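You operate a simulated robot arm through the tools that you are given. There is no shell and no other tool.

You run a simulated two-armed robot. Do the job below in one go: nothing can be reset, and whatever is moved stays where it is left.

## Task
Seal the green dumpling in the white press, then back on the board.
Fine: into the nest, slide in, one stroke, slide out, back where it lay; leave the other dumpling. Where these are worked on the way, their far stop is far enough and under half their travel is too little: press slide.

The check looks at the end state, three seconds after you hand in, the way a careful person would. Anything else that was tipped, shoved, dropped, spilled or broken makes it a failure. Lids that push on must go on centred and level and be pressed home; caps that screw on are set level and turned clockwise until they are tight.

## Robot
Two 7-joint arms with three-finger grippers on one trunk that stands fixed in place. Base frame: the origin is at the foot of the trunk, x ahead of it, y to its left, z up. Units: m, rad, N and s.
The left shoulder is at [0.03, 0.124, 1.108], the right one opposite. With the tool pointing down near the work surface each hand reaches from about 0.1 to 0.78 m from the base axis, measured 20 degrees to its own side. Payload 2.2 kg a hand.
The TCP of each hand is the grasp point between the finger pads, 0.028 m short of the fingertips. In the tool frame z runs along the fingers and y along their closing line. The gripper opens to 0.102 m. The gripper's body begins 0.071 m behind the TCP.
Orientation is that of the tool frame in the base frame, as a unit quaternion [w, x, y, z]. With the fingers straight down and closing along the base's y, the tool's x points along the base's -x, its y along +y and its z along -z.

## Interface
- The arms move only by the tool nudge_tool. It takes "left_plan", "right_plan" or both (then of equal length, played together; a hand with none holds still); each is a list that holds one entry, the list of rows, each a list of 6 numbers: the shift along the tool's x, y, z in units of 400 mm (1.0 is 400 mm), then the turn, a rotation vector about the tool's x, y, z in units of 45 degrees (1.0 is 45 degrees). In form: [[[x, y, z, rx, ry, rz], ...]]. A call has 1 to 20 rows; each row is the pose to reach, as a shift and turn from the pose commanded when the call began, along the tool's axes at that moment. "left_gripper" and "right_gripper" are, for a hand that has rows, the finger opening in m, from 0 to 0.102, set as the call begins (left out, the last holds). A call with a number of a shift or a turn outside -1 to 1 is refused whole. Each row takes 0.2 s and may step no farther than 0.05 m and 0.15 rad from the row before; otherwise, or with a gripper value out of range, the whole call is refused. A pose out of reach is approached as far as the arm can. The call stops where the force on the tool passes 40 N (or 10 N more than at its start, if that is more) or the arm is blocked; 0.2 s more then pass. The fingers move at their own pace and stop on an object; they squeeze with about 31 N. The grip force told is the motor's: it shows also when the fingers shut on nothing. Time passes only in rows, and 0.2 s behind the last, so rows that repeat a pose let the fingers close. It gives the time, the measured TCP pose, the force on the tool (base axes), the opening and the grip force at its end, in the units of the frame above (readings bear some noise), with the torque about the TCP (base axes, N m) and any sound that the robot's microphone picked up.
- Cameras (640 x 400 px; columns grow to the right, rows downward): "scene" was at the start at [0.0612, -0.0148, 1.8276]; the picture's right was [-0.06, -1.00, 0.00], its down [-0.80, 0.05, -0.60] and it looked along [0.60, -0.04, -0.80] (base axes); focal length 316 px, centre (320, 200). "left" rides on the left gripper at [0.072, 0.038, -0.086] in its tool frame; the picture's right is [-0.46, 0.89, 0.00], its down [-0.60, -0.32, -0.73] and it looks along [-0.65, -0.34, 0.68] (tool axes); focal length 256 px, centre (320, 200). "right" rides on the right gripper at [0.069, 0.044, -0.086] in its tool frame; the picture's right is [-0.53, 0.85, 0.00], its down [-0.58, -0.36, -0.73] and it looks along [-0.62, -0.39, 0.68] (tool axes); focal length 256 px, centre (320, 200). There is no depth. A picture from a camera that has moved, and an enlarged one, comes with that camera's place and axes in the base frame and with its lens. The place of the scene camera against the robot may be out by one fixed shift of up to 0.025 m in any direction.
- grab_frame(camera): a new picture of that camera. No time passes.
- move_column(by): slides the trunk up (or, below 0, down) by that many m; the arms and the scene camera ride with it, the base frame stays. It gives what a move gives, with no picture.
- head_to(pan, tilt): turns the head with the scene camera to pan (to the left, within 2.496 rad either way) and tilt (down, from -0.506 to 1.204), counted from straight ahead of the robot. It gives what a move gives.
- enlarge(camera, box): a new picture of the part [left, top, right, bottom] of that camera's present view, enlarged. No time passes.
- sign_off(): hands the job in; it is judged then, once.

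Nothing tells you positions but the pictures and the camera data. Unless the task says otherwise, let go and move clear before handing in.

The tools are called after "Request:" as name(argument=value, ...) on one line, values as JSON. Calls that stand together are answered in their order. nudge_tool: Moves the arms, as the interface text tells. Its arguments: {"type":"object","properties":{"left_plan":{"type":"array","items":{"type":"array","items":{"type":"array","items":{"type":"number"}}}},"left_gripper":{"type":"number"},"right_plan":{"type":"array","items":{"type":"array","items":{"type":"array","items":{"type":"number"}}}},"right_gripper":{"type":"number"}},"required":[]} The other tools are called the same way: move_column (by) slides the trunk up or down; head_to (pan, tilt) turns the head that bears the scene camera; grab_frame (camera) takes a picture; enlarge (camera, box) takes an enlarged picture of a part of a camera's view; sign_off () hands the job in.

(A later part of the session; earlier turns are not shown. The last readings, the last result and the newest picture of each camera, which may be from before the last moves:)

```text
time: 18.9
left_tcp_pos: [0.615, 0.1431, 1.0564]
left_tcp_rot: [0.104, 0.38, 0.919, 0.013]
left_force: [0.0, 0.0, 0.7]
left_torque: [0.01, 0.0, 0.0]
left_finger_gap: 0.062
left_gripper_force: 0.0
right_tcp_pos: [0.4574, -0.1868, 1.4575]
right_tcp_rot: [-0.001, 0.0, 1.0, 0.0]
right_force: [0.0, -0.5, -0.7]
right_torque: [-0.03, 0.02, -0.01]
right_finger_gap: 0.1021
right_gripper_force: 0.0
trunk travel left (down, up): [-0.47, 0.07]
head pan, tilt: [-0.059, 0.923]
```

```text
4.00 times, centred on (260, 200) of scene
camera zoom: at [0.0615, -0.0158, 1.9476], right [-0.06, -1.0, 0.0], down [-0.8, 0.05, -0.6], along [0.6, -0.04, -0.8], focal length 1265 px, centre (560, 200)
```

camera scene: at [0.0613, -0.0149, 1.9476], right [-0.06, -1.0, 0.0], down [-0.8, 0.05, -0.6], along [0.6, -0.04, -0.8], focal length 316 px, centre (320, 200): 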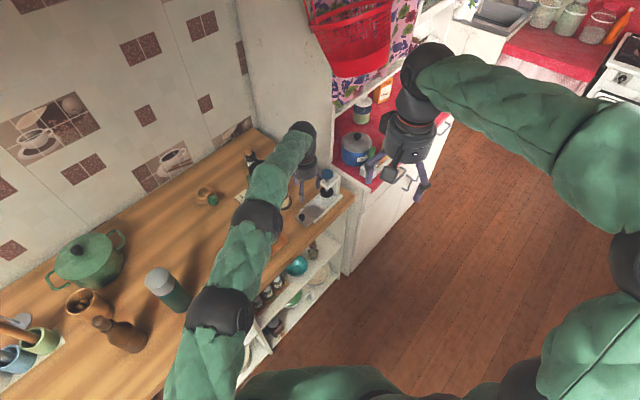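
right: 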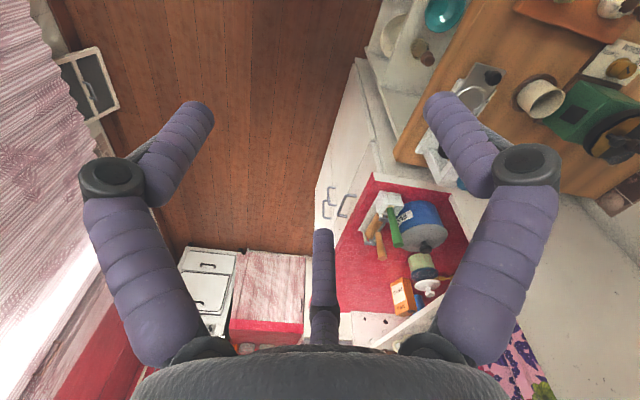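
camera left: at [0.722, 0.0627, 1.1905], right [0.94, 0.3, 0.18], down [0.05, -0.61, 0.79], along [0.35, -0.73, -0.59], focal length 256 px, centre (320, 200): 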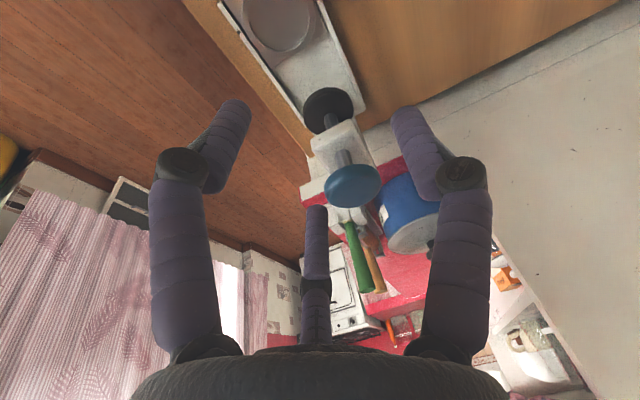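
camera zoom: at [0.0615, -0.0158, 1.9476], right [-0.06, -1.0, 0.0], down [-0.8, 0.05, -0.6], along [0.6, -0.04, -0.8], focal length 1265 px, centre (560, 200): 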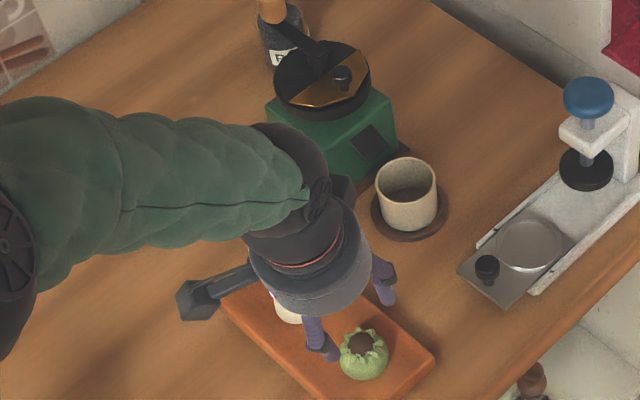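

The dumpling's top is right on the tool axis. I'll descend with a 3 mm correction, stop above the board, and narrow the fingers.

Request:
nudge_tool(left_plan=[[[0.002, 0, 0.05, 0, 0, 0], [0.004, 0, 0.1, 0, 0, 0], [0.006, 0, 0.15, 0, 0, 0], [0.0075, 0, 0.19, 0, 0, 0], [0.0075, 0, 0.2175, 0, 0, 0], [0.0075, 0, 0.2175, 0, 0, 0]]])

Request:
nudge_tool(left_plan=[[[0, 0, 0, 0, 0, 0], [0, 0, 0.005, 0, 0, 0], [0, 0, 0.01, 0, 0, 0], [0, 0, 0.015, 0, 0, 0], [0, 0, 0.02, 0, 0, 0]]], left_gripper=0.054)

Request:
enlarge(camera="left", box=[200, 40, 440, 240])

Request:
enlarge(camera="scene", box=[230, 180, 290, 250])

```text
time: 20.3
left_tcp_pos: [0.6301, 0.1406, 0.9696]
left_tcp_rot: [0.104, 0.38, 0.919, 0.014]
left_force: [-0.1, -0.5, 1.1]
left_torque: [0.0, 0.0, -0.02]
left_finger_gap: 0.0621
left_gripper_force: 0.2
right_tcp_pos: [0.4577, -0.1858, 1.4569]
right_tcp_rot: [0.0, 0.0, 1.0, 0.0]
right_force: [0.9, -0.1, -1.1]
right_torque: [-0.01, 0.03, -0.01]
right_finger_gap: 0.1018
right_gripper_force: 0.0
trunk travel left (down, up): [-0.47, 0.07]
head pan, tilt: [-0.059, 0.923]
```

```text
time: 21.5
left_tcp_pos: [0.6312, 0.1391, 0.9626]
left_tcp_rot: [0.104, 0.379, 0.919, 0.014]
left_force: [-0.6, -0.1, 1.3]
left_torque: [0.03, -0.04, 0.0]
left_finger_gap: 0.0539
left_gripper_force: 0.0
right_tcp_pos: [0.4574, -0.1867, 1.4587]
right_tcp_rot: [0.001, -0.001, 1.0, 0.0]
right_force: [-0.2, -0.3, 0.4]
right_torque: [-0.01, 0.0, 0.01]
right_finger_gap: 0.1021
right_gripper_force: 0.1
trunk travel left (down, up): [-0.47, 0.07]
head pan, tilt: [-0.059, 0.923]
```

```text
2.00 times, centred on (320, 140) of left
camera zoom: at [0.591, 0.2219, 1.0375], right [0.94, 0.3, 0.18], down [0.05, -0.61, 0.79], along [0.35, -0.73, -0.59], focal length 512 px, centre (320, 320)
```

zoom: 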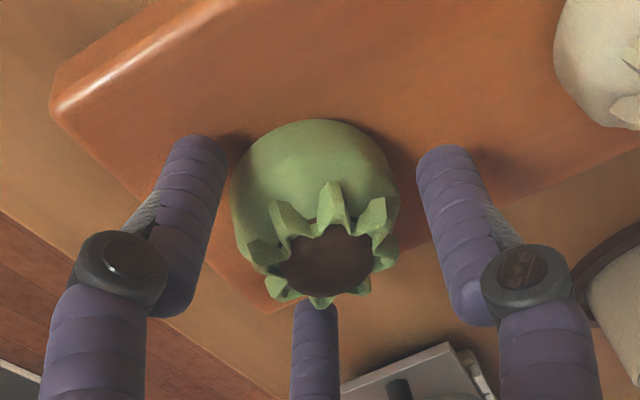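

```text
5.71 times, centred on (260, 215) of scene
camera zoom: at [0.0614, -0.0149, 1.9476], right [-0.06, -1.0, 0.0], down [-0.8, 0.05, -0.6], along [0.6, -0.04, -0.8], focal length 1808 px, centre (663, 114)
```

zoom: 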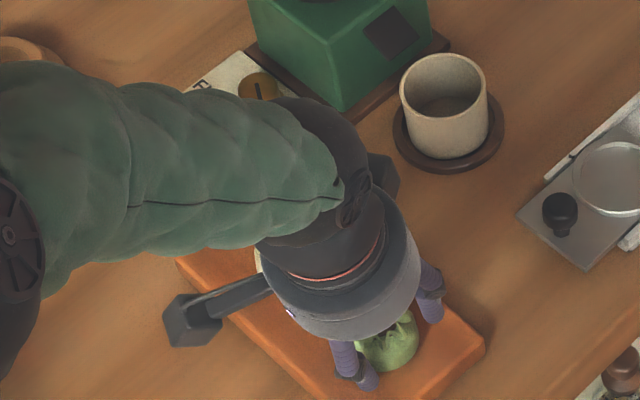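

The dumpling sits centrally between the three prongs, about 1.5 mm off. I'll nudge over, settle 2.5 mm lower, check the force, then close.

Request:
nudge_tool(left_plan=[[[0, -0.00375, 0, 0, 0, 0], [0, -0.00375, 0.00625, 0, 0, 0], [0, -0.00375, 0.00625, 0, 0, 0]]])

Request:
nudge_tool(left_plan=[[[0, 0, 0, 0, 0, 0], [0, 0, 0, 0, 0, 0], [0, 0, 0, 0, 0, 0], [0, 0, 0, 0, 0, 0]]], left_gripper=0.034)

Request:
enlarge(camera="left", box=[200, 40, 440, 240])

```text
time: 22.3
left_tcp_pos: [0.6298, 0.1375, 0.9604]
left_tcp_rot: [0.104, 0.38, 0.919, 0.013]
left_force: [-0.5, 0.9, 0.6]
left_torque: [-0.02, 0.01, -0.03]
left_finger_gap: 0.0542
left_gripper_force: 0.0
right_tcp_pos: [0.4581, -0.1869, 1.4569]
right_tcp_rot: [-0.001, 0.0, 1.0, 0.0]
right_force: [-0.7, 0.2, -0.1]
right_torque: [0.03, 0.02, 0.03]
right_finger_gap: 0.1022
right_gripper_force: 0.3
trunk travel left (down, up): [-0.47, 0.07]
head pan, tilt: [-0.059, 0.923]
```

```text
time: 23.3
left_tcp_pos: [0.6303, 0.1378, 0.9602]
left_tcp_rot: [0.104, 0.38, 0.919, 0.014]
left_force: [0.4, 0.5, 1.2]
left_torque: [0.0, 0.05, -0.03]
left_finger_gap: 0.045
left_gripper_force: 6.2
right_tcp_pos: [0.4576, -0.1869, 1.4573]
right_tcp_rot: [0.0, -0.001, 1.0, 0.0]
right_force: [-0.5, 0.5, 0.2]
right_torque: [0.03, 0.01, 0.0]
right_finger_gap: 0.1019
right_gripper_force: 0.1
trunk travel left (down, up): [-0.47, 0.07]
head pan, tilt: [-0.059, 0.923]
```

```text
2.00 times, centred on (320, 140) of left
camera zoom: at [0.5892, 0.2203, 1.035], right [0.94, 0.3, 0.18], down [0.05, -0.61, 0.79], along [0.35, -0.73, -0.59], focal length 512 px, centre (320, 320)
```

zoom: 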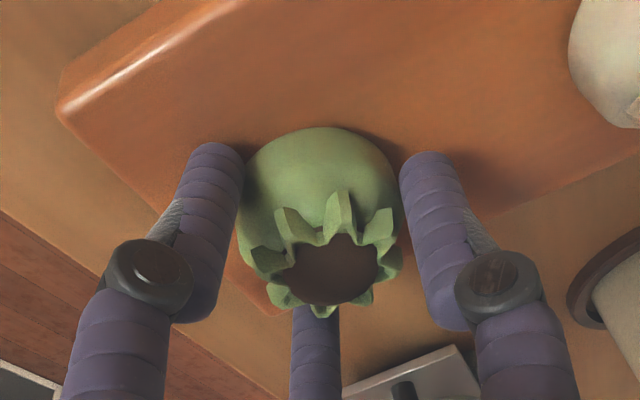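

The fingers stopped on the dumpling at 45 mm with a light grip. I'll firm the grip a little and lift it 3 cm straight up, then check it hangs well.

Request:
nudge_tool(left_plan=[[[0, 0, 0, 0, 0, 0], [0, 0, 0, 0, 0, 0], [-0.0045, 0.0026, -0.0245, 0, 0, 0], [-0.0135, 0.0078, -0.0734, 0, 0, 0], [-0.0135, 0.0078, -0.0734, 0, 0, 0]]], left_gripper=0.024)

Request:
grab_frame(camera="left")

Request:
enlarge(camera="scene", box=[210, 160, 310, 250])

```text
time: 24.5
left_tcp_pos: [0.6303, 0.1385, 0.99]
left_tcp_rot: [0.103, 0.38, 0.919, 0.013]
left_force: [-0.6, 0.7, -0.2]
left_torque: [0.01, 0.03, -0.03]
left_finger_gap: 0.0451
left_gripper_force: 6.1
right_tcp_pos: [0.4581, -0.1869, 1.4573]
right_tcp_rot: [0.001, 0.001, 1.0, 0.0]
right_force: [0.5, 0.0, -0.1]
right_torque: [0.01, 0.03, 0.05]
right_finger_gap: 0.1018
right_gripper_force: 0.0
trunk travel left (down, up): [-0.47, 0.07]
head pan, tilt: [-0.059, 0.923]
```

```text
taken
camera left: at [0.5898, 0.2212, 1.0653], right [0.94, 0.3, 0.17], down [0.05, -0.61, 0.79], along [0.35, -0.73, -0.59], focal length 256 px, centre (320, 200)
```

left: 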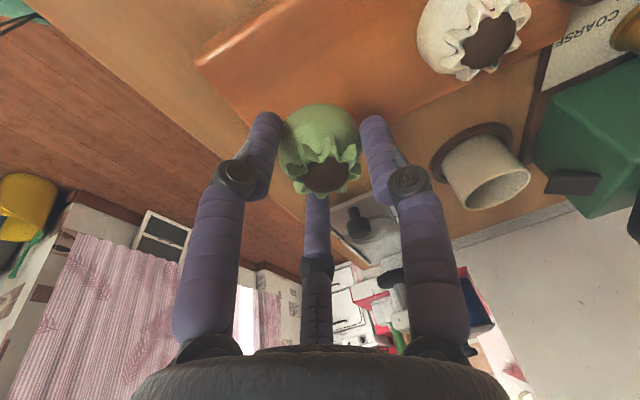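

```text
4.44 times, centred on (260, 205) of scene
camera zoom: at [0.0619, -0.0148, 1.9476], right [-0.06, -1.0, 0.0], down [-0.8, 0.05, -0.6], along [0.6, -0.04, -0.8], focal length 1406 px, centre (587, 178)
```

zoom: 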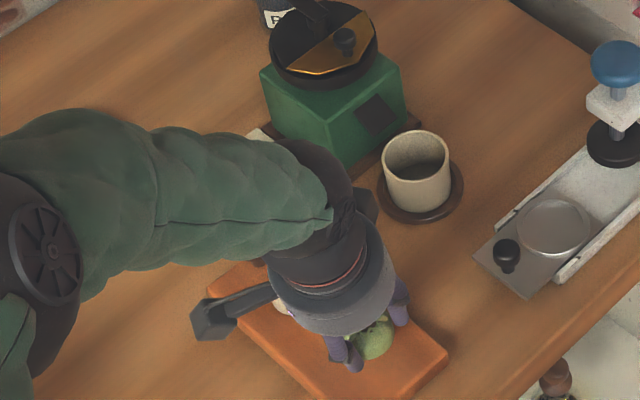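

The dumpling is lifted and held squarely, the board and white dumpling undisturbed. Now I'll carry it up and over to above the nest, stopping about 5 cm high to check alignment.

Request:
nudge_tool(left_plan=[[[-0.0135, 0.0078, -0.0734, 0, 0, 0], [-0.027, 0.0156, -0.1467, 0, 0, 0], [-0.0886, 0.0087, -0.1361, 0, 0, 0], [-0.1503, 0.0018, -0.1255, 0, 0, 0], [-0.2119, -0.0051, -0.1149, 0, 0, 0], [-0.2735, -0.012, -0.1043, 0, 0, 0], [-0.3351, -0.0189, -0.0936, 0, 0, 0], [-0.3968, -0.0258, -0.083, 0, 0, 0], [-0.4584, -0.0327, -0.0724, 0, 0, 0], [-0.52, -0.0396, -0.0618, 0, 0, 0], [-0.512, -0.044, -0.02, 0, 0, 0], [-0.504, -0.0485, 0.022, 0, 0, 0], [-0.497, -0.0529, 0.0636, 0, 0, 0], [-0.497, -0.0529, 0.0636, 0, 0, 0]]])

Request:
grab_frame(camera="left")

Request:
enlarge(camera="left", box=[230, 60, 410, 210])

Request:
enlarge(camera="scene", box=[280, 130, 370, 230])

```text
time: 27.5
left_tcp_pos: [0.7585, -0.0165, 0.9999]
left_tcp_rot: [0.104, 0.38, 0.919, 0.015]
left_force: [-0.4, 0.9, -0.1]
left_torque: [-0.01, 0.0, -0.01]
left_finger_gap: 0.0449
left_gripper_force: 6.2
right_tcp_pos: [0.4577, -0.186, 1.4574]
right_tcp_rot: [0.0, 0.0, 1.0, -0.001]
right_force: [-0.5, -0.3, 0.1]
right_torque: [-0.02, 0.0, -0.03]
right_finger_gap: 0.1018
right_gripper_force: 0.2
trunk travel left (down, up): [-0.47, 0.07]
head pan, tilt: [-0.059, 0.923]
```

```text
taken
camera left: at [0.7171, 0.0655, 1.0741], right [0.94, 0.3, 0.18], down [0.05, -0.61, 0.79], along [0.35, -0.73, -0.59], focal length 256 px, centre (320, 200)
```

left: 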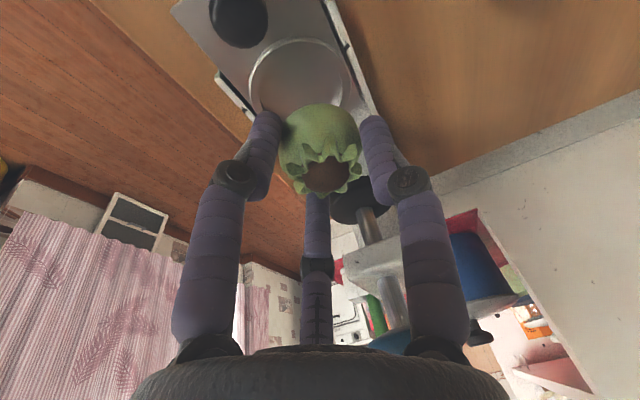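

```text
2.67 times, centred on (320, 135) of left
camera zoom: at [0.7171, 0.0655, 1.0741], right [0.94, 0.3, 0.18], down [0.05, -0.61, 0.79], along [0.35, -0.73, -0.59], focal length 683 px, centre (320, 373)
```

zoom: 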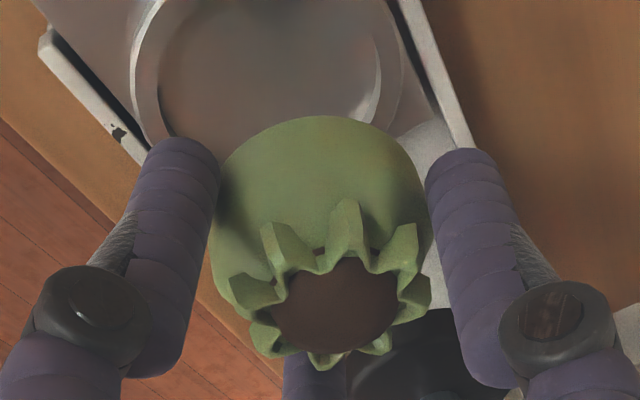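

```text
4.00 times, centred on (325, 180) of scene
camera zoom: at [0.0609, -0.0144, 1.9477], right [-0.06, -1.0, 0.0], down [-0.8, 0.05, -0.6], along [0.6, -0.04, -0.8], focal length 1265 px, centre (300, 280)
```

zoom: 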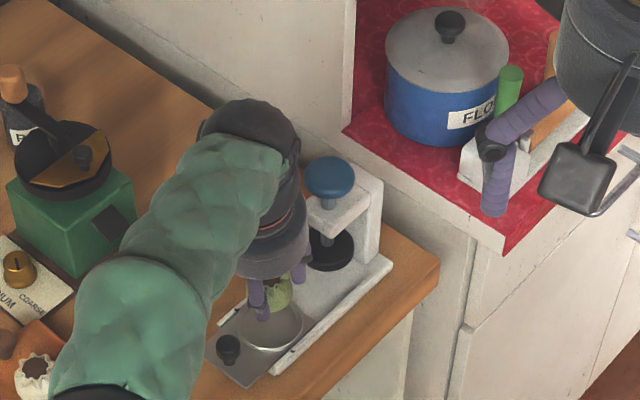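

The held dumpling hangs just +e of the nest in this view, as expected from the lean. I'll enlarge the nest region to fix its centre precisely before lowering.

Request:
enlarge(camera="left", box=[200, 0, 400, 125])

Request:
enlarge(camera="scene", box=[325, 185, 365, 230])

```text
3.20 times, centred on (300, 62) of left
camera zoom: at [0.7171, 0.0655, 1.0741], right [0.94, 0.3, 0.18], down [0.05, -0.61, 0.79], along [0.35, -0.73, -0.59], focal length 819 px, centre (384, 640)
```

zoom: 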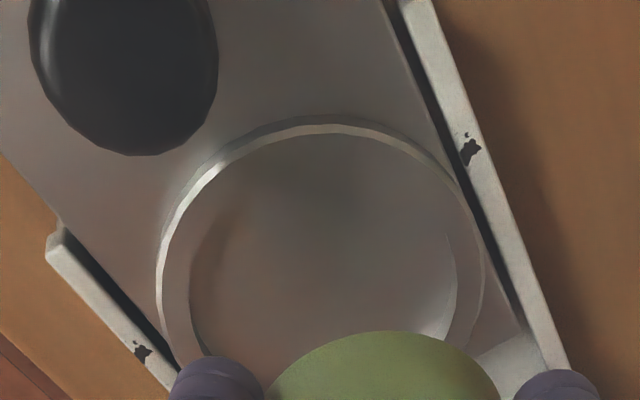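

```text
8.89 times, centred on (345, 208) of scene
camera zoom: at [0.0609, -0.0144, 1.9477], right [-0.06, -1.0, 0.0], down [-0.8, 0.05, -0.6], along [0.6, -0.04, -0.8], focal length 2812 px, centre (98, 133)
```

zoom: 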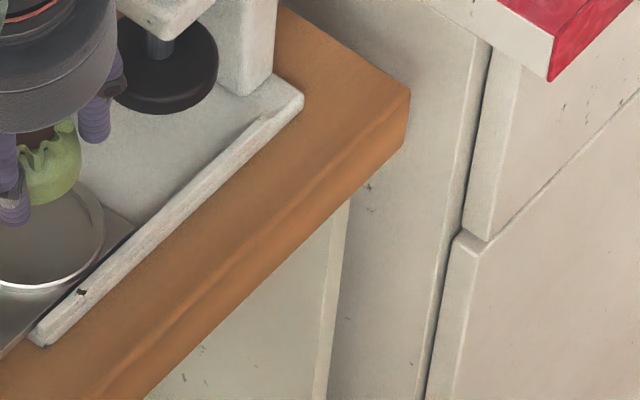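

Nest centre is confirmed at about (0.762, -0.018), within 2 mm of where the dumpling would come down. I'll lower to just above the nest, then go down in small steps watching the force.

Request:
nudge_tool(left_plan=[[[0.006, -0.003, 0.025, 0, 0, 0], [0.012, -0.006, 0.05, 0, 0, 0], [0.017, -0.008, 0.073, 0, 0, 0], [0.0215, -0.0105, 0.092, 0, 0, 0], [0.0215, -0.0105, 0.092, 0, 0, 0]]])

Request:
enlarge(camera="left", box=[200, 30, 440, 210])

Request:
enlarge(camera="scene", box=[300, 160, 370, 230])

```text
time: 28.7
left_tcp_pos: [0.7488, -0.0137, 0.9636]
left_tcp_rot: [0.104, 0.381, 0.919, 0.014]
left_force: [-0.7, 0.9, -0.5]
left_torque: [0.0, -0.04, -0.03]
left_finger_gap: 0.0449
left_gripper_force: 5.9
left hand out of reach, approached as far as the arm can: row 2, 3, 4, 5
right_tcp_pos: [0.4586, -0.1875, 1.4575]
right_tcp_rot: [0.0, 0.0, 1.0, 0.001]
right_force: [1.0, -0.4, -0.2]
right_torque: [0.02, 0.02, 0.01]
right_finger_gap: 0.1021
right_gripper_force: 0.0
trunk travel left (down, up): [-0.47, 0.07]
head pan, tilt: [-0.059, 0.923]
```

```text
2.22 times, centred on (320, 120) of left
camera zoom: at [0.7079, 0.0672, 1.0377], right [0.94, 0.3, 0.18], down [0.05, -0.61, 0.79], along [0.35, -0.73, -0.59], focal length 569 px, centre (320, 378)
```

zoom: 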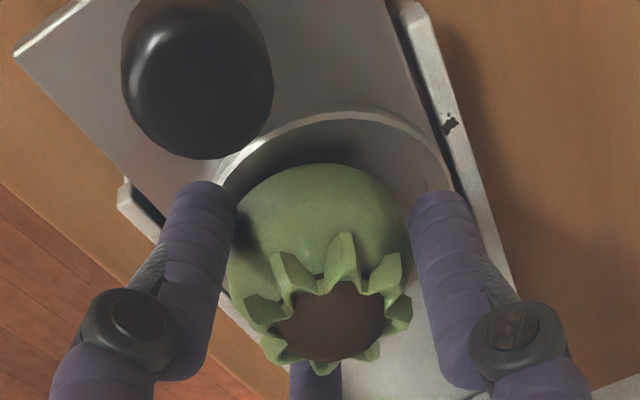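

```text
5.71 times, centred on (335, 195) of scene
camera zoom: at [0.0615, -0.0149, 1.9476], right [-0.06, -1.0, 0.0], down [-0.8, 0.05, -0.6], along [0.6, -0.04, -0.8], focal length 1808 px, centre (234, 229)
```

zoom: 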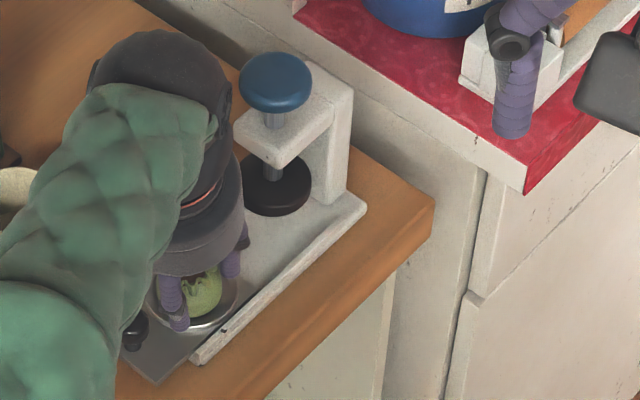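

Low down the arm ran 7 mm short of the target, as the readout says; the dumpling is still held just above the nest. I'll lean 4° more about the grasp point, which brings the target within reach, and re-centre.

Request:
nudge_tool(left_plan=[[[0, 0, -0.0045, -0.0222, -0.0385, 0], [-0.004, 0.003, -0.0045, -0.0444, -0.077, 0], [-0.0118, 0.008, -0.0045, -0.0444, -0.077, 0], [-0.0118, 0.008, -0.0045, -0.0444, -0.077, 0]]])

Request:
enlarge(camera="left", box=[200, 30, 440, 210])

```text
time: 29.7
left_tcp_pos: [0.7621, -0.0163, 0.9643]
left_tcp_rot: [0.136, 0.376, 0.916, 0.021]
left_force: [-0.6, 0.4, -0.9]
left_torque: [0.01, -0.05, -0.02]
left_finger_gap: 0.0451
left_gripper_force: 6.1
left hand out of reach, approached as far as the arm can: row 2, 3, 4
right_tcp_pos: [0.4585, -0.1858, 1.4574]
right_tcp_rot: [0.001, 0.0, 1.0, -0.001]
right_force: [-0.5, 0.3, -0.4]
right_torque: [0.04, 0.04, -0.02]
right_finger_gap: 0.1021
right_gripper_force: 0.1
trunk travel left (down, up): [-0.47, 0.07]
head pan, tilt: [-0.059, 0.923]
```

```text
2.22 times, centred on (320, 120) of left
camera zoom: at [0.7167, 0.0673, 1.0336], right [0.92, 0.31, 0.23], down [0.0, -0.6, 0.8], along [0.39, -0.74, -0.55], focal length 569 px, centre (320, 378)
```

zoom: 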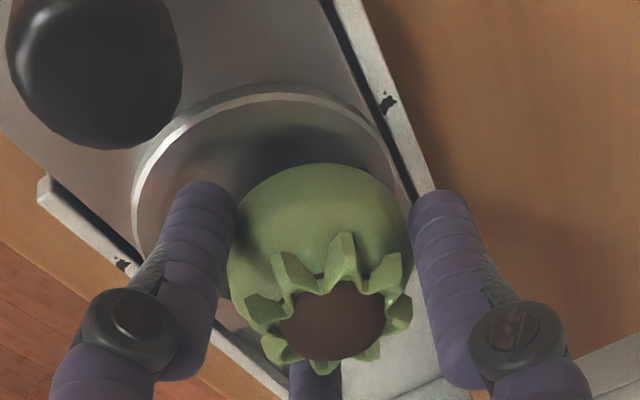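

The arm moved a bit further than I asked, so the dumpling is now slightly past the nest centre. I'll let it settle with a no-move call and re-read the pose.

Request:
nudge_tool(left_plan=[[[0, 0, 0, 0, 0, 0], [0, 0, 0, 0, 0, 0], [0, 0, 0, 0, 0, 0]]])

Request:
grab_frame(camera="left")

```text
time: 30.5
left_tcp_pos: [0.7621, -0.0159, 0.964]
left_tcp_rot: [0.137, 0.377, 0.916, 0.022]
left_force: [0.4, 0.4, -0.2]
left_torque: [0.01, -0.02, 0.0]
left_finger_gap: 0.0449
left_gripper_force: 6.6
right_tcp_pos: [0.4564, -0.1855, 1.458]
right_tcp_rot: [0.0, -0.001, 1.0, 0.0]
right_force: [-0.1, -0.4, 0.1]
right_torque: [-0.02, 0.0, -0.03]
right_finger_gap: 0.102
right_gripper_force: 0.1
trunk travel left (down, up): [-0.47, 0.07]
head pan, tilt: [-0.059, 0.923]
```

```text
taken
camera left: at [0.7166, 0.067, 1.0346], right [0.92, 0.31, 0.23], down [0.0, -0.6, 0.8], along [0.39, -0.74, -0.55], focal length 256 px, centre (320, 200)
```

left: 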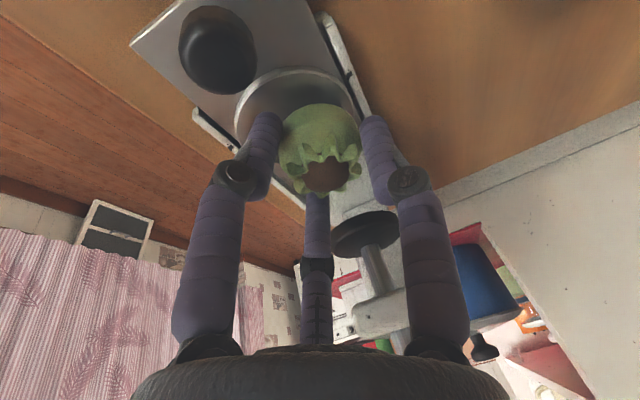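

Settled, and fully in reach now. I'll shift 7 mm back to centre the dumpling over the nest and lower it a few millimetres.

Request:
nudge_tool(left_plan=[[[0.0081, -0.0066, 0.002, 0, 0, 0], [0.0162, -0.0132, 0.0045, 0, 0, 0], [0.0162, -0.0132, 0.0098, 0, 0, 0], [0.0162, -0.0132, 0.0098, 0, 0, 0]]])

Request:
enlarge(camera="left", box=[200, 30, 440, 210])

```text
time: 31.5
left_tcp_pos: [0.7483, -0.0146, 0.9618]
left_tcp_rot: [0.139, 0.379, 0.915, 0.019]
left_force: [2.3, 1.0, 5.1]
left_torque: [0.0, 0.0, -0.01]
left_finger_gap: 0.0455
left_gripper_force: 6.0
right_tcp_pos: [0.4572, -0.1876, 1.4578]
right_tcp_rot: [0.0, 0.0, 1.0, 0.0]
right_force: [-0.3, 0.5, 0.5]
right_torque: [-0.01, 0.01, 0.01]
right_finger_gap: 0.1019
right_gripper_force: 0.1
trunk travel left (down, up): [-0.47, 0.07]
head pan, tilt: [-0.059, 0.923]
```

```text
2.22 times, centred on (320, 120) of left
camera zoom: at [0.7022, 0.0687, 1.0313], right [0.92, 0.31, 0.23], down [-0.01, -0.6, 0.8], along [0.39, -0.74, -0.55], focal length 569 px, centre (320, 378)
```

zoom: 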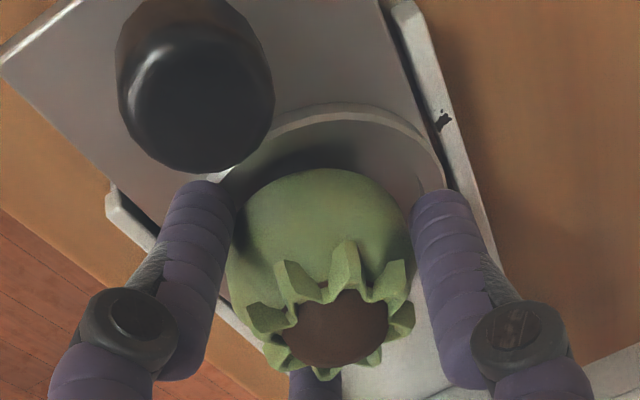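

The hand stopped about 7 mm farther back than I asked and feels a light 5 N contact. I'll pause and re-read before doing anything else.

Request:
nudge_tool(left_plan=[[[0, 0, 0, 0, 0, 0], [0, 0, 0, 0, 0, 0]]])

Request:
enlarge(camera="scene", box=[300, 160, 370, 230])

```text
time: 32.1
left_tcp_pos: [0.7468, -0.0158, 0.9613]
left_tcp_rot: [0.138, 0.379, 0.915, 0.018]
left_force: [1.9, 0.7, 6.1]
left_torque: [-0.01, 0.01, -0.01]
left_finger_gap: 0.0456
left_gripper_force: 6.4
right_tcp_pos: [0.4573, -0.1862, 1.4572]
right_tcp_rot: [-0.001, 0.0, 1.0, -0.001]
right_force: [-0.7, 0.1, -0.1]
right_torque: [-0.04, 0.0, 0.01]
right_finger_gap: 0.1022
right_gripper_force: 0.0
trunk travel left (down, up): [-0.47, 0.07]
head pan, tilt: [-0.059, 0.923]
```

```text
5.71 times, centred on (335, 195) of scene
camera zoom: at [0.0609, -0.0149, 1.9477], right [-0.06, -1.0, 0.0], down [-0.8, 0.05, -0.6], along [0.6, -0.04, -0.8], focal length 1808 px, centre (234, 229)
```

zoom: 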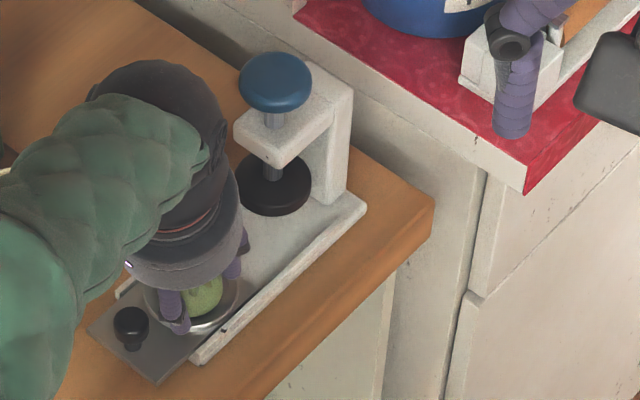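

The light contact is the dumpling's rear bottom edge on the nest rim, since it sits about 9 mm too far back. I'll lift 6 mm and shift it forward, then check.

Request:
nudge_tool(left_plan=[[[-0.0036, 0.0021, -0.0144, 0, 0, 0], [-0.0036, 0.0021, -0.0144, 0, 0, 0], [-0.0126, 0.0079, -0.0114, 0, 0, 0], [-0.0216, 0.0137, -0.0083, 0, 0, 0], [-0.0216, 0.0137, -0.0083, 0, 0, 0]]])

Request:
enlarge(camera="left", box=[200, 30, 440, 210])

```text
time: 33.3
left_tcp_pos: [0.756, -0.0175, 0.9658]
left_tcp_rot: [0.138, 0.379, 0.915, 0.018]
left_force: [0.3, -0.8, -0.8]
left_torque: [0.0, -0.02, 0.0]
left_finger_gap: 0.0455
left_gripper_force: 5.6
right_tcp_pos: [0.4576, -0.1859, 1.4579]
right_tcp_rot: [0.001, 0.0, 1.0, 0.0]
right_force: [-0.2, -0.1, 0.6]
right_torque: [0.0, -0.04, -0.02]
right_finger_gap: 0.1018
right_gripper_force: 0.0
trunk travel left (down, up): [-0.47, 0.07]
head pan, tilt: [-0.059, 0.923]
```

```text
2.22 times, centred on (320, 120) of left
camera zoom: at [0.7101, 0.0658, 1.0364], right [0.92, 0.31, 0.23], down [-0.01, -0.6, 0.8], along [0.38, -0.74, -0.55], focal length 569 px, centre (320, 378)
```

zoom: 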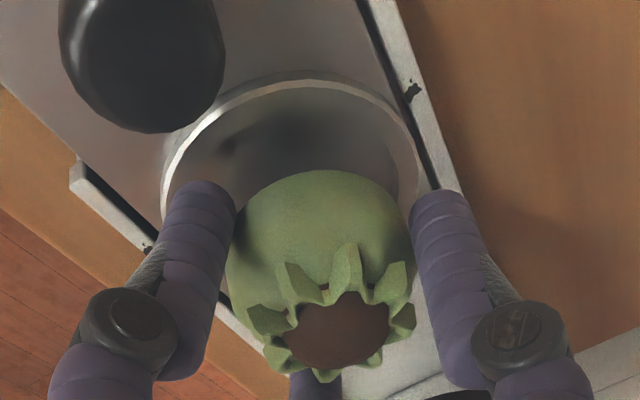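

Now the dumpling's footprint falls within 2 mm of the nest centre. Lowering in small steps.

Request:
nudge_tool(left_plan=[[[0.0018, -0.001, 0.0072, 0, 0, 0], [0.0036, -0.0021, 0.0144, 0, 0, 0], [0.0036, -0.0021, 0.0144, 0, 0, 0]]])

Request:
nudge_tool(left_plan=[[[0.0009, -0.0005, 0.0036, 0, 0, 0], [0.0018, -0.001, 0.0072, 0, 0, 0], [0.0018, -0.001, 0.0072, 0, 0, 0]]])

```text
time: 34.1
left_tcp_pos: [0.7555, -0.0163, 0.9612]
left_tcp_rot: [0.139, 0.38, 0.915, 0.018]
left_force: [-1.1, -0.5, -0.4]
left_torque: [0.0, 0.02, -0.01]
left_finger_gap: 0.0454
left_gripper_force: 6.0
right_tcp_pos: [0.4583, -0.1865, 1.4583]
right_tcp_rot: [0.0, 0.0, 1.0, 0.0]
right_force: [0.0, 0.9, -0.4]
right_torque: [0.0, 0.01, -0.01]
right_finger_gap: 0.102
right_gripper_force: 0.1
trunk travel left (down, up): [-0.47, 0.07]
head pan, tilt: [-0.059, 0.923]
```

```text
time: 34.9
left_tcp_pos: [0.7562, -0.0188, 0.9593]
left_tcp_rot: [0.141, 0.378, 0.915, 0.019]
left_force: [-0.9, -0.1, 9.6]
left_torque: [0.03, 0.28, 0.03]
left_finger_gap: 0.0454
left_gripper_force: 5.5
right_tcp_pos: [0.4564, -0.1872, 1.4578]
right_tcp_rot: [0.0, 0.0, 1.0, 0.0]
right_force: [-0.3, -0.5, -1.0]
right_torque: [0.0, 0.0, 0.0]
right_finger_gap: 0.1017
right_gripper_force: 0.0
trunk travel left (down, up): [-0.47, 0.07]
head pan, tilt: [-0.059, 0.923]
```

The rear finger has just touched the nest's rim (about 10 N), with the dumpling's bottom already at rim level inside the nest. I'll lift 1 mm to unload the finger and open a little to let the dumpling settle in.

Request:
nudge_tool(left_plan=[[[-0.0006, 0.0003, -0.0024, 0, 0, 0], [-0.0006, 0.0003, -0.0024, 0, 0, 0]]])

Request:
nudge_tool(left_plan=[[[0, 0, 0, 0, 0, 0], [0, 0, 0, 0, 0, 0], [0, 0, 0, 0, 0, 0]]], left_gripper=0.057)

Request:
enlarge(camera="left", box=[200, 30, 440, 210])

Request:
enlarge(camera="scene", box=[300, 160, 370, 230])

```text
time: 35.5
left_tcp_pos: [0.7564, -0.0167, 0.959]
left_tcp_rot: [0.138, 0.38, 0.915, 0.019]
left_force: [0.6, 0.7, 7.9]
left_torque: [0.07, 0.15, 0.0]
left_finger_gap: 0.0453
left_gripper_force: 6.2
right_tcp_pos: [0.4568, -0.1867, 1.4575]
right_tcp_rot: [0.0, 0.0, 1.0, 0.0]
right_force: [-1.1, 0.4, 0.1]
right_torque: [0.03, -0.01, -0.01]
right_finger_gap: 0.1017
right_gripper_force: 0.0
trunk travel left (down, up): [-0.47, 0.07]
head pan, tilt: [-0.059, 0.923]
```

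```text
time: 36.3
left_tcp_pos: [0.7545, -0.0176, 0.9592]
left_tcp_rot: [0.136, 0.378, 0.915, 0.018]
left_force: [0.0, 0.5, 0.0]
left_torque: [0.01, 0.02, -0.01]
left_finger_gap: 0.0569
left_gripper_force: 0.5
right_tcp_pos: [0.4573, -0.1867, 1.4573]
right_tcp_rot: [0.0, 0.001, 1.0, 0.0]
right_force: [-0.6, 0.1, 0.1]
right_torque: [0.0, 0.0, -0.07]
right_finger_gap: 0.1019
right_gripper_force: 0.1
trunk travel left (down, up): [-0.47, 0.07]
head pan, tilt: [-0.059, 0.923]
```

```text
2.22 times, centred on (320, 120) of left
camera zoom: at [0.7099, 0.0659, 1.0281], right [0.92, 0.31, 0.23], down [0.0, -0.6, 0.8], along [0.38, -0.74, -0.55], focal length 569 px, centre (320, 378)
```

zoom: 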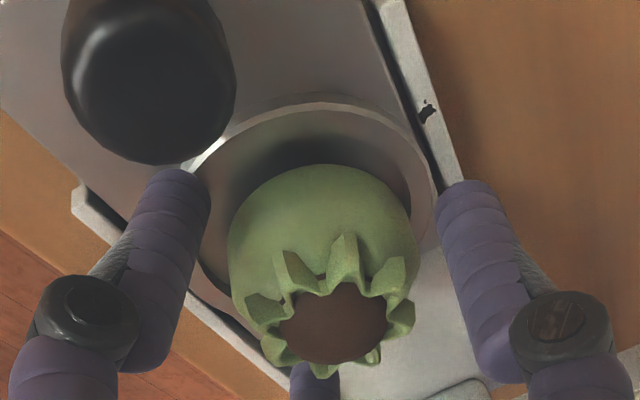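

```text
5.71 times, centred on (335, 195) of scene
camera zoom: at [0.0613, -0.015, 1.9476], right [-0.06, -1.0, 0.0], down [-0.8, 0.05, -0.6], along [0.6, -0.04, -0.8], focal length 1808 px, centre (234, 229)
```

zoom: 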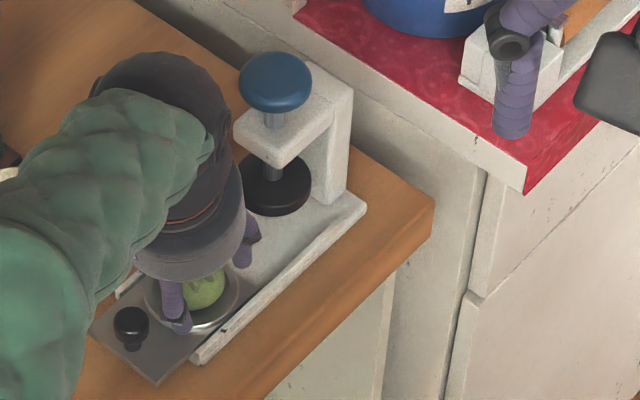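

The dumpling is sitting in the nest, upright and centred, and the hand is free of force. I'll raise the hand straight up and look at the nest and slide knob.

Request:
nudge_tool(left_plan=[[[-0.006, 0.0035, -0.024, 0, 0, 0], [-0.015, 0.00875, -0.06, 0, 0, 0], [-0.03, 0.0175, -0.12, 0, 0, 0], [-0.0541, 0.0315, -0.216, 0, 0, 0], [-0.0541, 0.0315, -0.216, 0, 0, 0]]])

Request:
grab_frame(camera="left")

Request:
enlarge(camera="left", box=[200, 0, 420, 160])

Request:
enlarge(camera="scene", box=[300, 160, 370, 230])

```text
time: 37.5
left_tcp_pos: [0.7567, -0.018, 1.0511]
left_tcp_rot: [0.137, 0.379, 0.915, 0.019]
left_force: [0.7, 0.3, 0.0]
left_torque: [0.01, -0.01, -0.03]
left_finger_gap: 0.057
left_gripper_force: 0.0
right_tcp_pos: [0.4576, -0.1864, 1.4569]
right_tcp_rot: [0.0, 0.0, 1.0, 0.0]
right_force: [0.8, -0.5, 0.1]
right_torque: [-0.01, 0.0, 0.02]
right_finger_gap: 0.1017
right_gripper_force: 0.1
trunk travel left (down, up): [-0.47, 0.07]
head pan, tilt: [-0.059, 0.923]
```

```text
taken
camera left: at [0.7108, 0.0657, 1.1209], right [0.92, 0.31, 0.23], down [0.0, -0.6, 0.8], along [0.38, -0.74, -0.55], focal length 256 px, centre (320, 200)
```

left: 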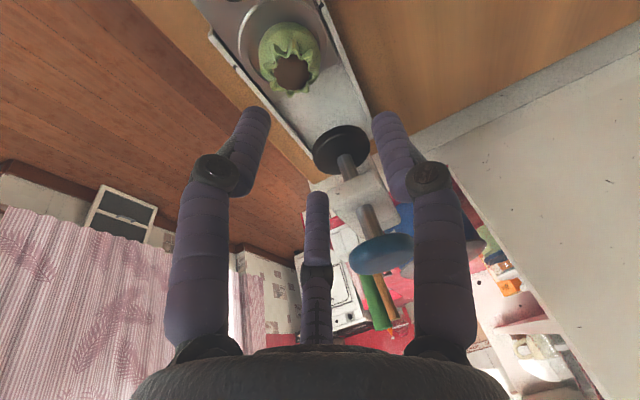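

```text
2.50 times, centred on (310, 80) of left
camera zoom: at [0.7108, 0.0657, 1.1209], right [0.92, 0.31, 0.23], down [0.0, -0.6, 0.8], along [0.38, -0.74, -0.55], focal length 640 px, centre (345, 500)
```

zoom: 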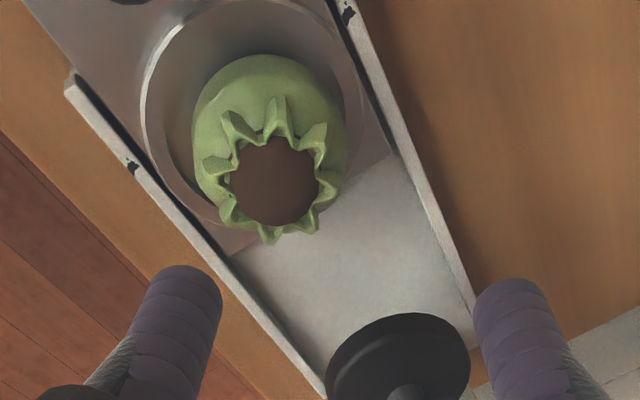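

```text
5.71 times, centred on (335, 195) of scene
camera zoom: at [0.0622, -0.0151, 1.9476], right [-0.06, -1.0, 0.0], down [-0.8, 0.05, -0.6], along [0.6, -0.04, -0.8], focal length 1808 px, centre (234, 229)
```

zoom: 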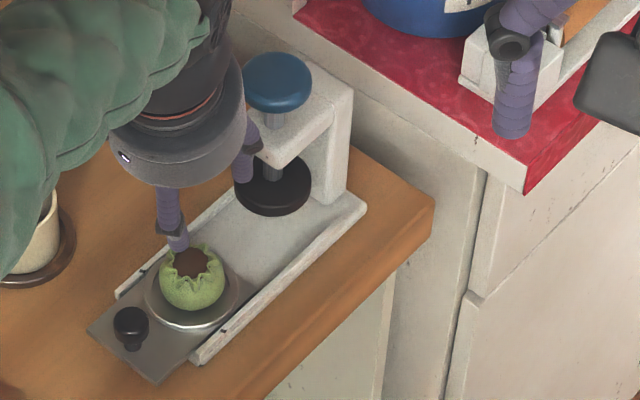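

The dumpling stands neatly in the nest. Next I'll swing the left hand back above the slide's black knob with a 20° lean and look before gripping it.

Request:
nudge_tool(left_plan=[[[0.05, -0.009, 0.0, -0.011, -0.019, 0], [0.1, -0.018, 0.0, -0.022, -0.038, 0], [0.16, -0.028, 0.004, -0.033, -0.058, 0], [0.213, -0.0378, 0.0098, -0.0444, -0.077, 0], [0.213, -0.0378, 0.0098, -0.0444, -0.077, 0]]], left_gripper=0.04)

Request:
grab_frame(camera="left")

Request:
enlarge(camera="left", box=[220, 40, 420, 180])

Request:
enlarge(camera="scene", box=[280, 150, 370, 230])

```text
time: 38.7
left_tcp_pos: [0.6908, 0.031, 1.0236]
left_tcp_rot: [0.171, 0.378, 0.91, 0.023]
left_force: [-0.8, -0.4, -0.2]
left_torque: [0.02, 0.0, 0.01]
left_finger_gap: 0.0399
left_gripper_force: 0.1
right_tcp_pos: [0.4583, -0.1864, 1.457]
right_tcp_rot: [0.0, 0.0, 1.0, 0.001]
right_force: [0.1, 0.2, 0.5]
right_torque: [0.06, 0.04, 0.03]
right_finger_gap: 0.1021
right_gripper_force: 0.1
trunk travel left (down, up): [-0.47, 0.07]
head pan, tilt: [-0.059, 0.923]
```

```text
taken
camera left: at [0.6413, 0.1154, 1.0885], right [0.91, 0.31, 0.29], down [-0.06, -0.58, 0.81], along [0.42, -0.75, -0.51], focal length 256 px, centre (320, 200)
```

left: 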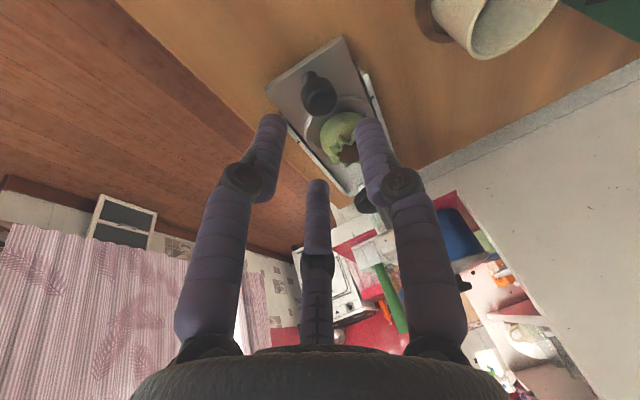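

```text
2.86 times, centred on (320, 110) of left
camera zoom: at [0.6413, 0.1154, 1.0885], right [0.91, 0.31, 0.29], down [-0.06, -0.58, 0.81], along [0.42, -0.75, -0.51], focal length 731 px, centre (320, 457)
```

zoom: 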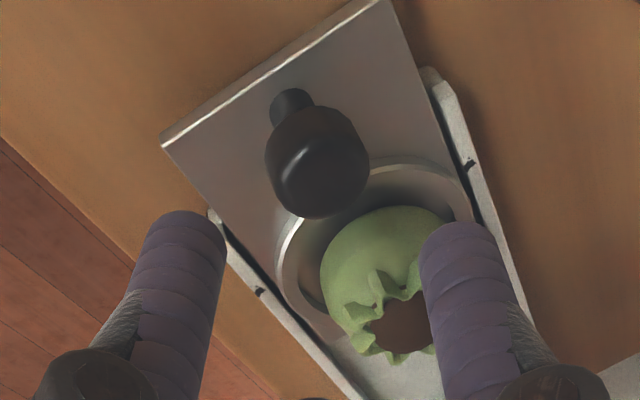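

```text
5.00 times, centred on (325, 190) of scene
camera zoom: at [0.0618, -0.0156, 1.9476], right [-0.06, -1.0, 0.0], down [-0.8, 0.05, -0.6], along [0.6, -0.04, -0.8], focal length 1582 px, centre (295, 250)
```

zoom: 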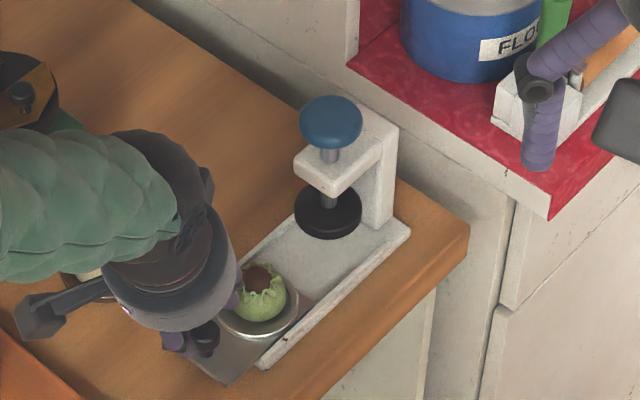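

The slide knob (head top about 0.951) is right on the tool axis, within 2 mm. I'll come down around it with the fingers half closed, keeping clear of the dumpling.

Request:
nudge_tool(left_plan=[[[0.001, 0.0005, 0.04, 0, 0, 0], [0.002, 0.001, 0.08, 0, 0, 0], [0.0025, 0.001, 0.12, 0, 0, 0], [0.0025, 0.001, 0.145, 0, 0, 0], [0.0025, 0.001, 0.145, 0, 0, 0]]])

Request:
enlarge(camera="left", box=[210, 60, 430, 220])

Request:
enlarge(camera="scene", box=[290, 170, 350, 230])

```text
time: 39.9
left_tcp_pos: [0.7101, 0.028, 0.9684]
left_tcp_rot: [0.172, 0.377, 0.91, 0.022]
left_force: [0.5, 0.6, -0.1]
left_torque: [0.02, 0.0, 0.0]
left_finger_gap: 0.0398
left_gripper_force: 0.0
right_tcp_pos: [0.4577, -0.1858, 1.4565]
right_tcp_rot: [0.0, 0.0, 1.0, 0.0]
right_force: [-0.3, -0.2, 0.6]
right_torque: [0.0, 0.0, 0.01]
right_finger_gap: 0.1021
right_gripper_force: 0.1
trunk travel left (down, up): [-0.47, 0.07]
head pan, tilt: [-0.059, 0.923]
```

```text
2.50 times, centred on (320, 140) of left
camera zoom: at [0.6588, 0.1122, 1.0341], right [0.91, 0.31, 0.29], down [-0.06, -0.58, 0.81], along [0.42, -0.75, -0.51], focal length 640 px, centre (320, 350)
```

zoom: 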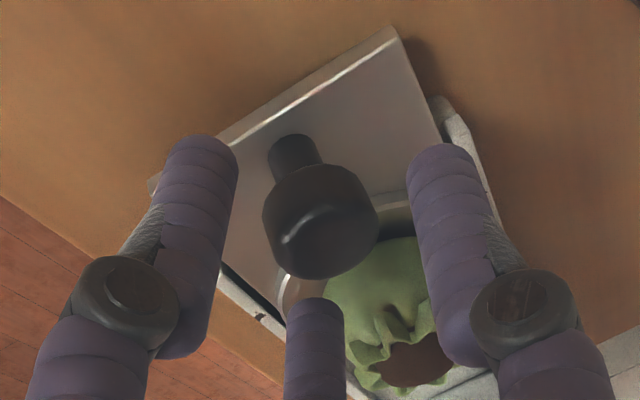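

```text
6.67 times, centred on (320, 200) of scene
camera zoom: at [0.0609, -0.0148, 1.9477], right [-0.06, -1.0, 0.0], down [-0.8, 0.05, -0.6], along [0.6, -0.04, -0.8], focal length 2109 px, centre (320, 200)
```

zoom: 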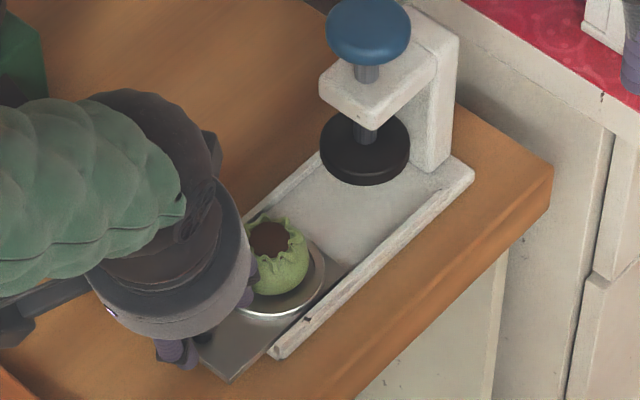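

The knob head is centred between the three fingers and C clears the dumpling. I'll go down the last 8 mm and close on it.

Request:
nudge_tool(left_plan=[[[0, 0, 0.01, 0, 0, 0], [0, 0, 0.0215, 0, 0, 0], [0, 0, 0.0215, 0, 0, 0]]])

Request:
nudge_tool(left_plan=[[[0, 0, 0, 0, 0, 0], [0, 0, 0, 0, 0, 0], [0, 0, 0, 0, 0, 0]]], left_gripper=0.01)

Request:
enlarge(camera="left", box=[210, 60, 430, 220])

```text
time: 40.7
left_tcp_pos: [0.7124, 0.0274, 0.9598]
left_tcp_rot: [0.172, 0.376, 0.91, 0.023]
left_force: [-0.1, -0.5, 0.1]
left_torque: [0.02, 0.01, -0.01]
left_finger_gap: 0.0401
left_gripper_force: 0.0
right_tcp_pos: [0.4593, -0.1865, 1.4569]
right_tcp_rot: [0.0, 0.0, 1.0, 0.0]
right_force: [-0.2, 0.5, 0.4]
right_torque: [0.01, -0.02, 0.0]
right_finger_gap: 0.1019
right_gripper_force: 0.0
trunk travel left (down, up): [-0.47, 0.07]
head pan, tilt: [-0.059, 0.923]
```

```text
time: 41.5
left_tcp_pos: [0.712, 0.0248, 0.9593]
left_tcp_rot: [0.171, 0.377, 0.91, 0.024]
left_force: [1.5, -7.6, 0.7]
left_torque: [-0.36, 0.02, -0.23]
left_finger_gap: 0.0236
left_gripper_force: 45.3
right_tcp_pos: [0.4588, -0.1868, 1.4567]
right_tcp_rot: [0.0, 0.0, 1.0, 0.0]
right_force: [1.3, 0.3, -0.2]
right_torque: [-0.01, -0.03, -0.02]
right_finger_gap: 0.1021
right_gripper_force: 0.2
trunk travel left (down, up): [-0.47, 0.07]
head pan, tilt: [-0.059, 0.923]
```

```text
2.50 times, centred on (320, 140) of left
camera zoom: at [0.662, 0.11, 1.025], right [0.91, 0.31, 0.29], down [-0.06, -0.58, 0.81], along [0.42, -0.75, -0.51], focal length 640 px, centre (320, 350)
```

zoom: 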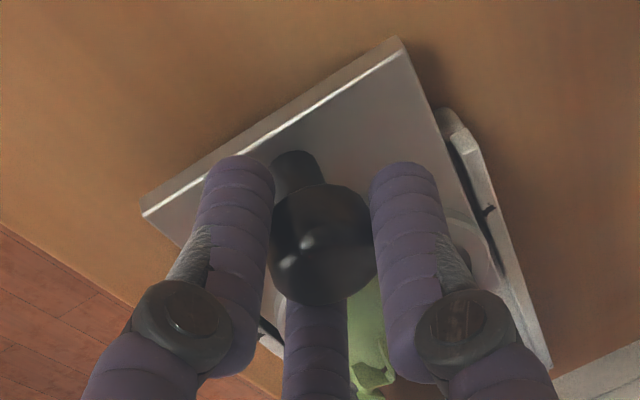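

The knob is held firmly. Now I'll slide the tray in along the -45° line slowly, 6 cm first, watching the force.

Request:
nudge_tool(left_plan=[[[-0.0239, -0.0007, 0.0074, 0, 0, 0], [-0.0477, -0.0013, 0.0148, 0, 0, 0], [-0.0716, -0.002, 0.0222, 0, 0, 0], [-0.0955, -0.0026, 0.0296, 0, 0, 0], [-0.1193, -0.0033, 0.037, 0, 0, 0], [-0.1432, -0.0039, 0.0444, 0, 0, 0], [-0.1432, -0.0039, 0.0444, 0, 0, 0]]])

Request:
enlarge(camera="scene", box=[290, 150, 370, 230])

Request:
grab_frame(camera="left")

```text
time: 43.1
left_tcp_pos: [0.7548, -0.017, 0.9602]
left_tcp_rot: [0.173, 0.377, 0.909, 0.022]
left_force: [-1.9, -2.2, 4.9]
left_torque: [0.16, 0.48, 0.03]
left_finger_gap: 0.0238
left_gripper_force: 44.7
right_tcp_pos: [0.4578, -0.1862, 1.4573]
right_tcp_rot: [0.0, 0.0, 1.0, 0.0]
right_force: [-0.6, 0.0, 0.4]
right_torque: [0.0, 0.01, -0.02]
right_finger_gap: 0.1021
right_gripper_force: 0.1
trunk travel left (down, up): [-0.47, 0.07]
head pan, tilt: [-0.059, 0.923]
```

```text
5.00 times, centred on (330, 190) of scene
camera zoom: at [0.0605, -0.0153, 1.9477], right [-0.06, -1.0, 0.0], down [-0.8, 0.05, -0.6], along [0.6, -0.04, -0.8], focal length 1582 px, centre (270, 250)
```

zoom: 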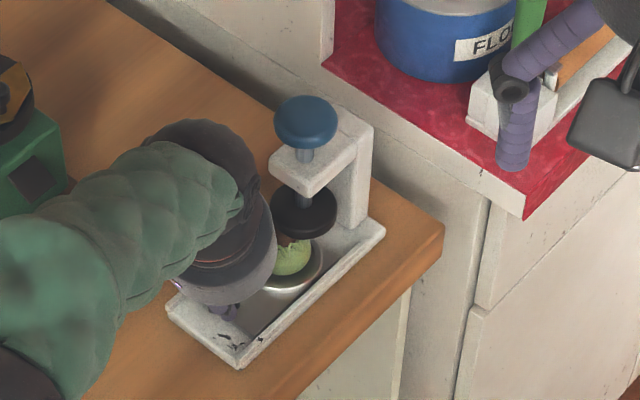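

```text
taken
camera left: at [0.7039, 0.0679, 1.0249], right [0.91, 0.31, 0.29], down [-0.06, -0.58, 0.81], along [0.42, -0.75, -0.51], focal length 256 px, centre (320, 200)
```

left: 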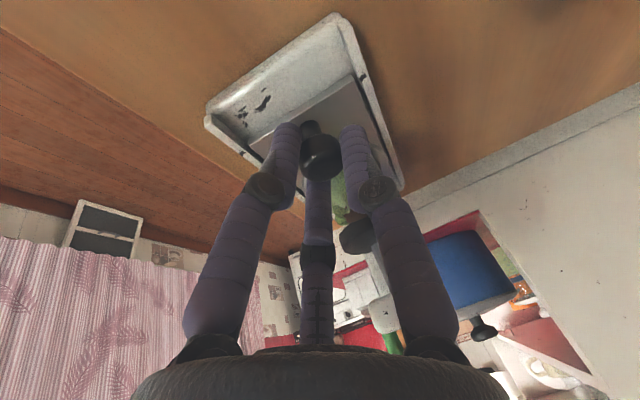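

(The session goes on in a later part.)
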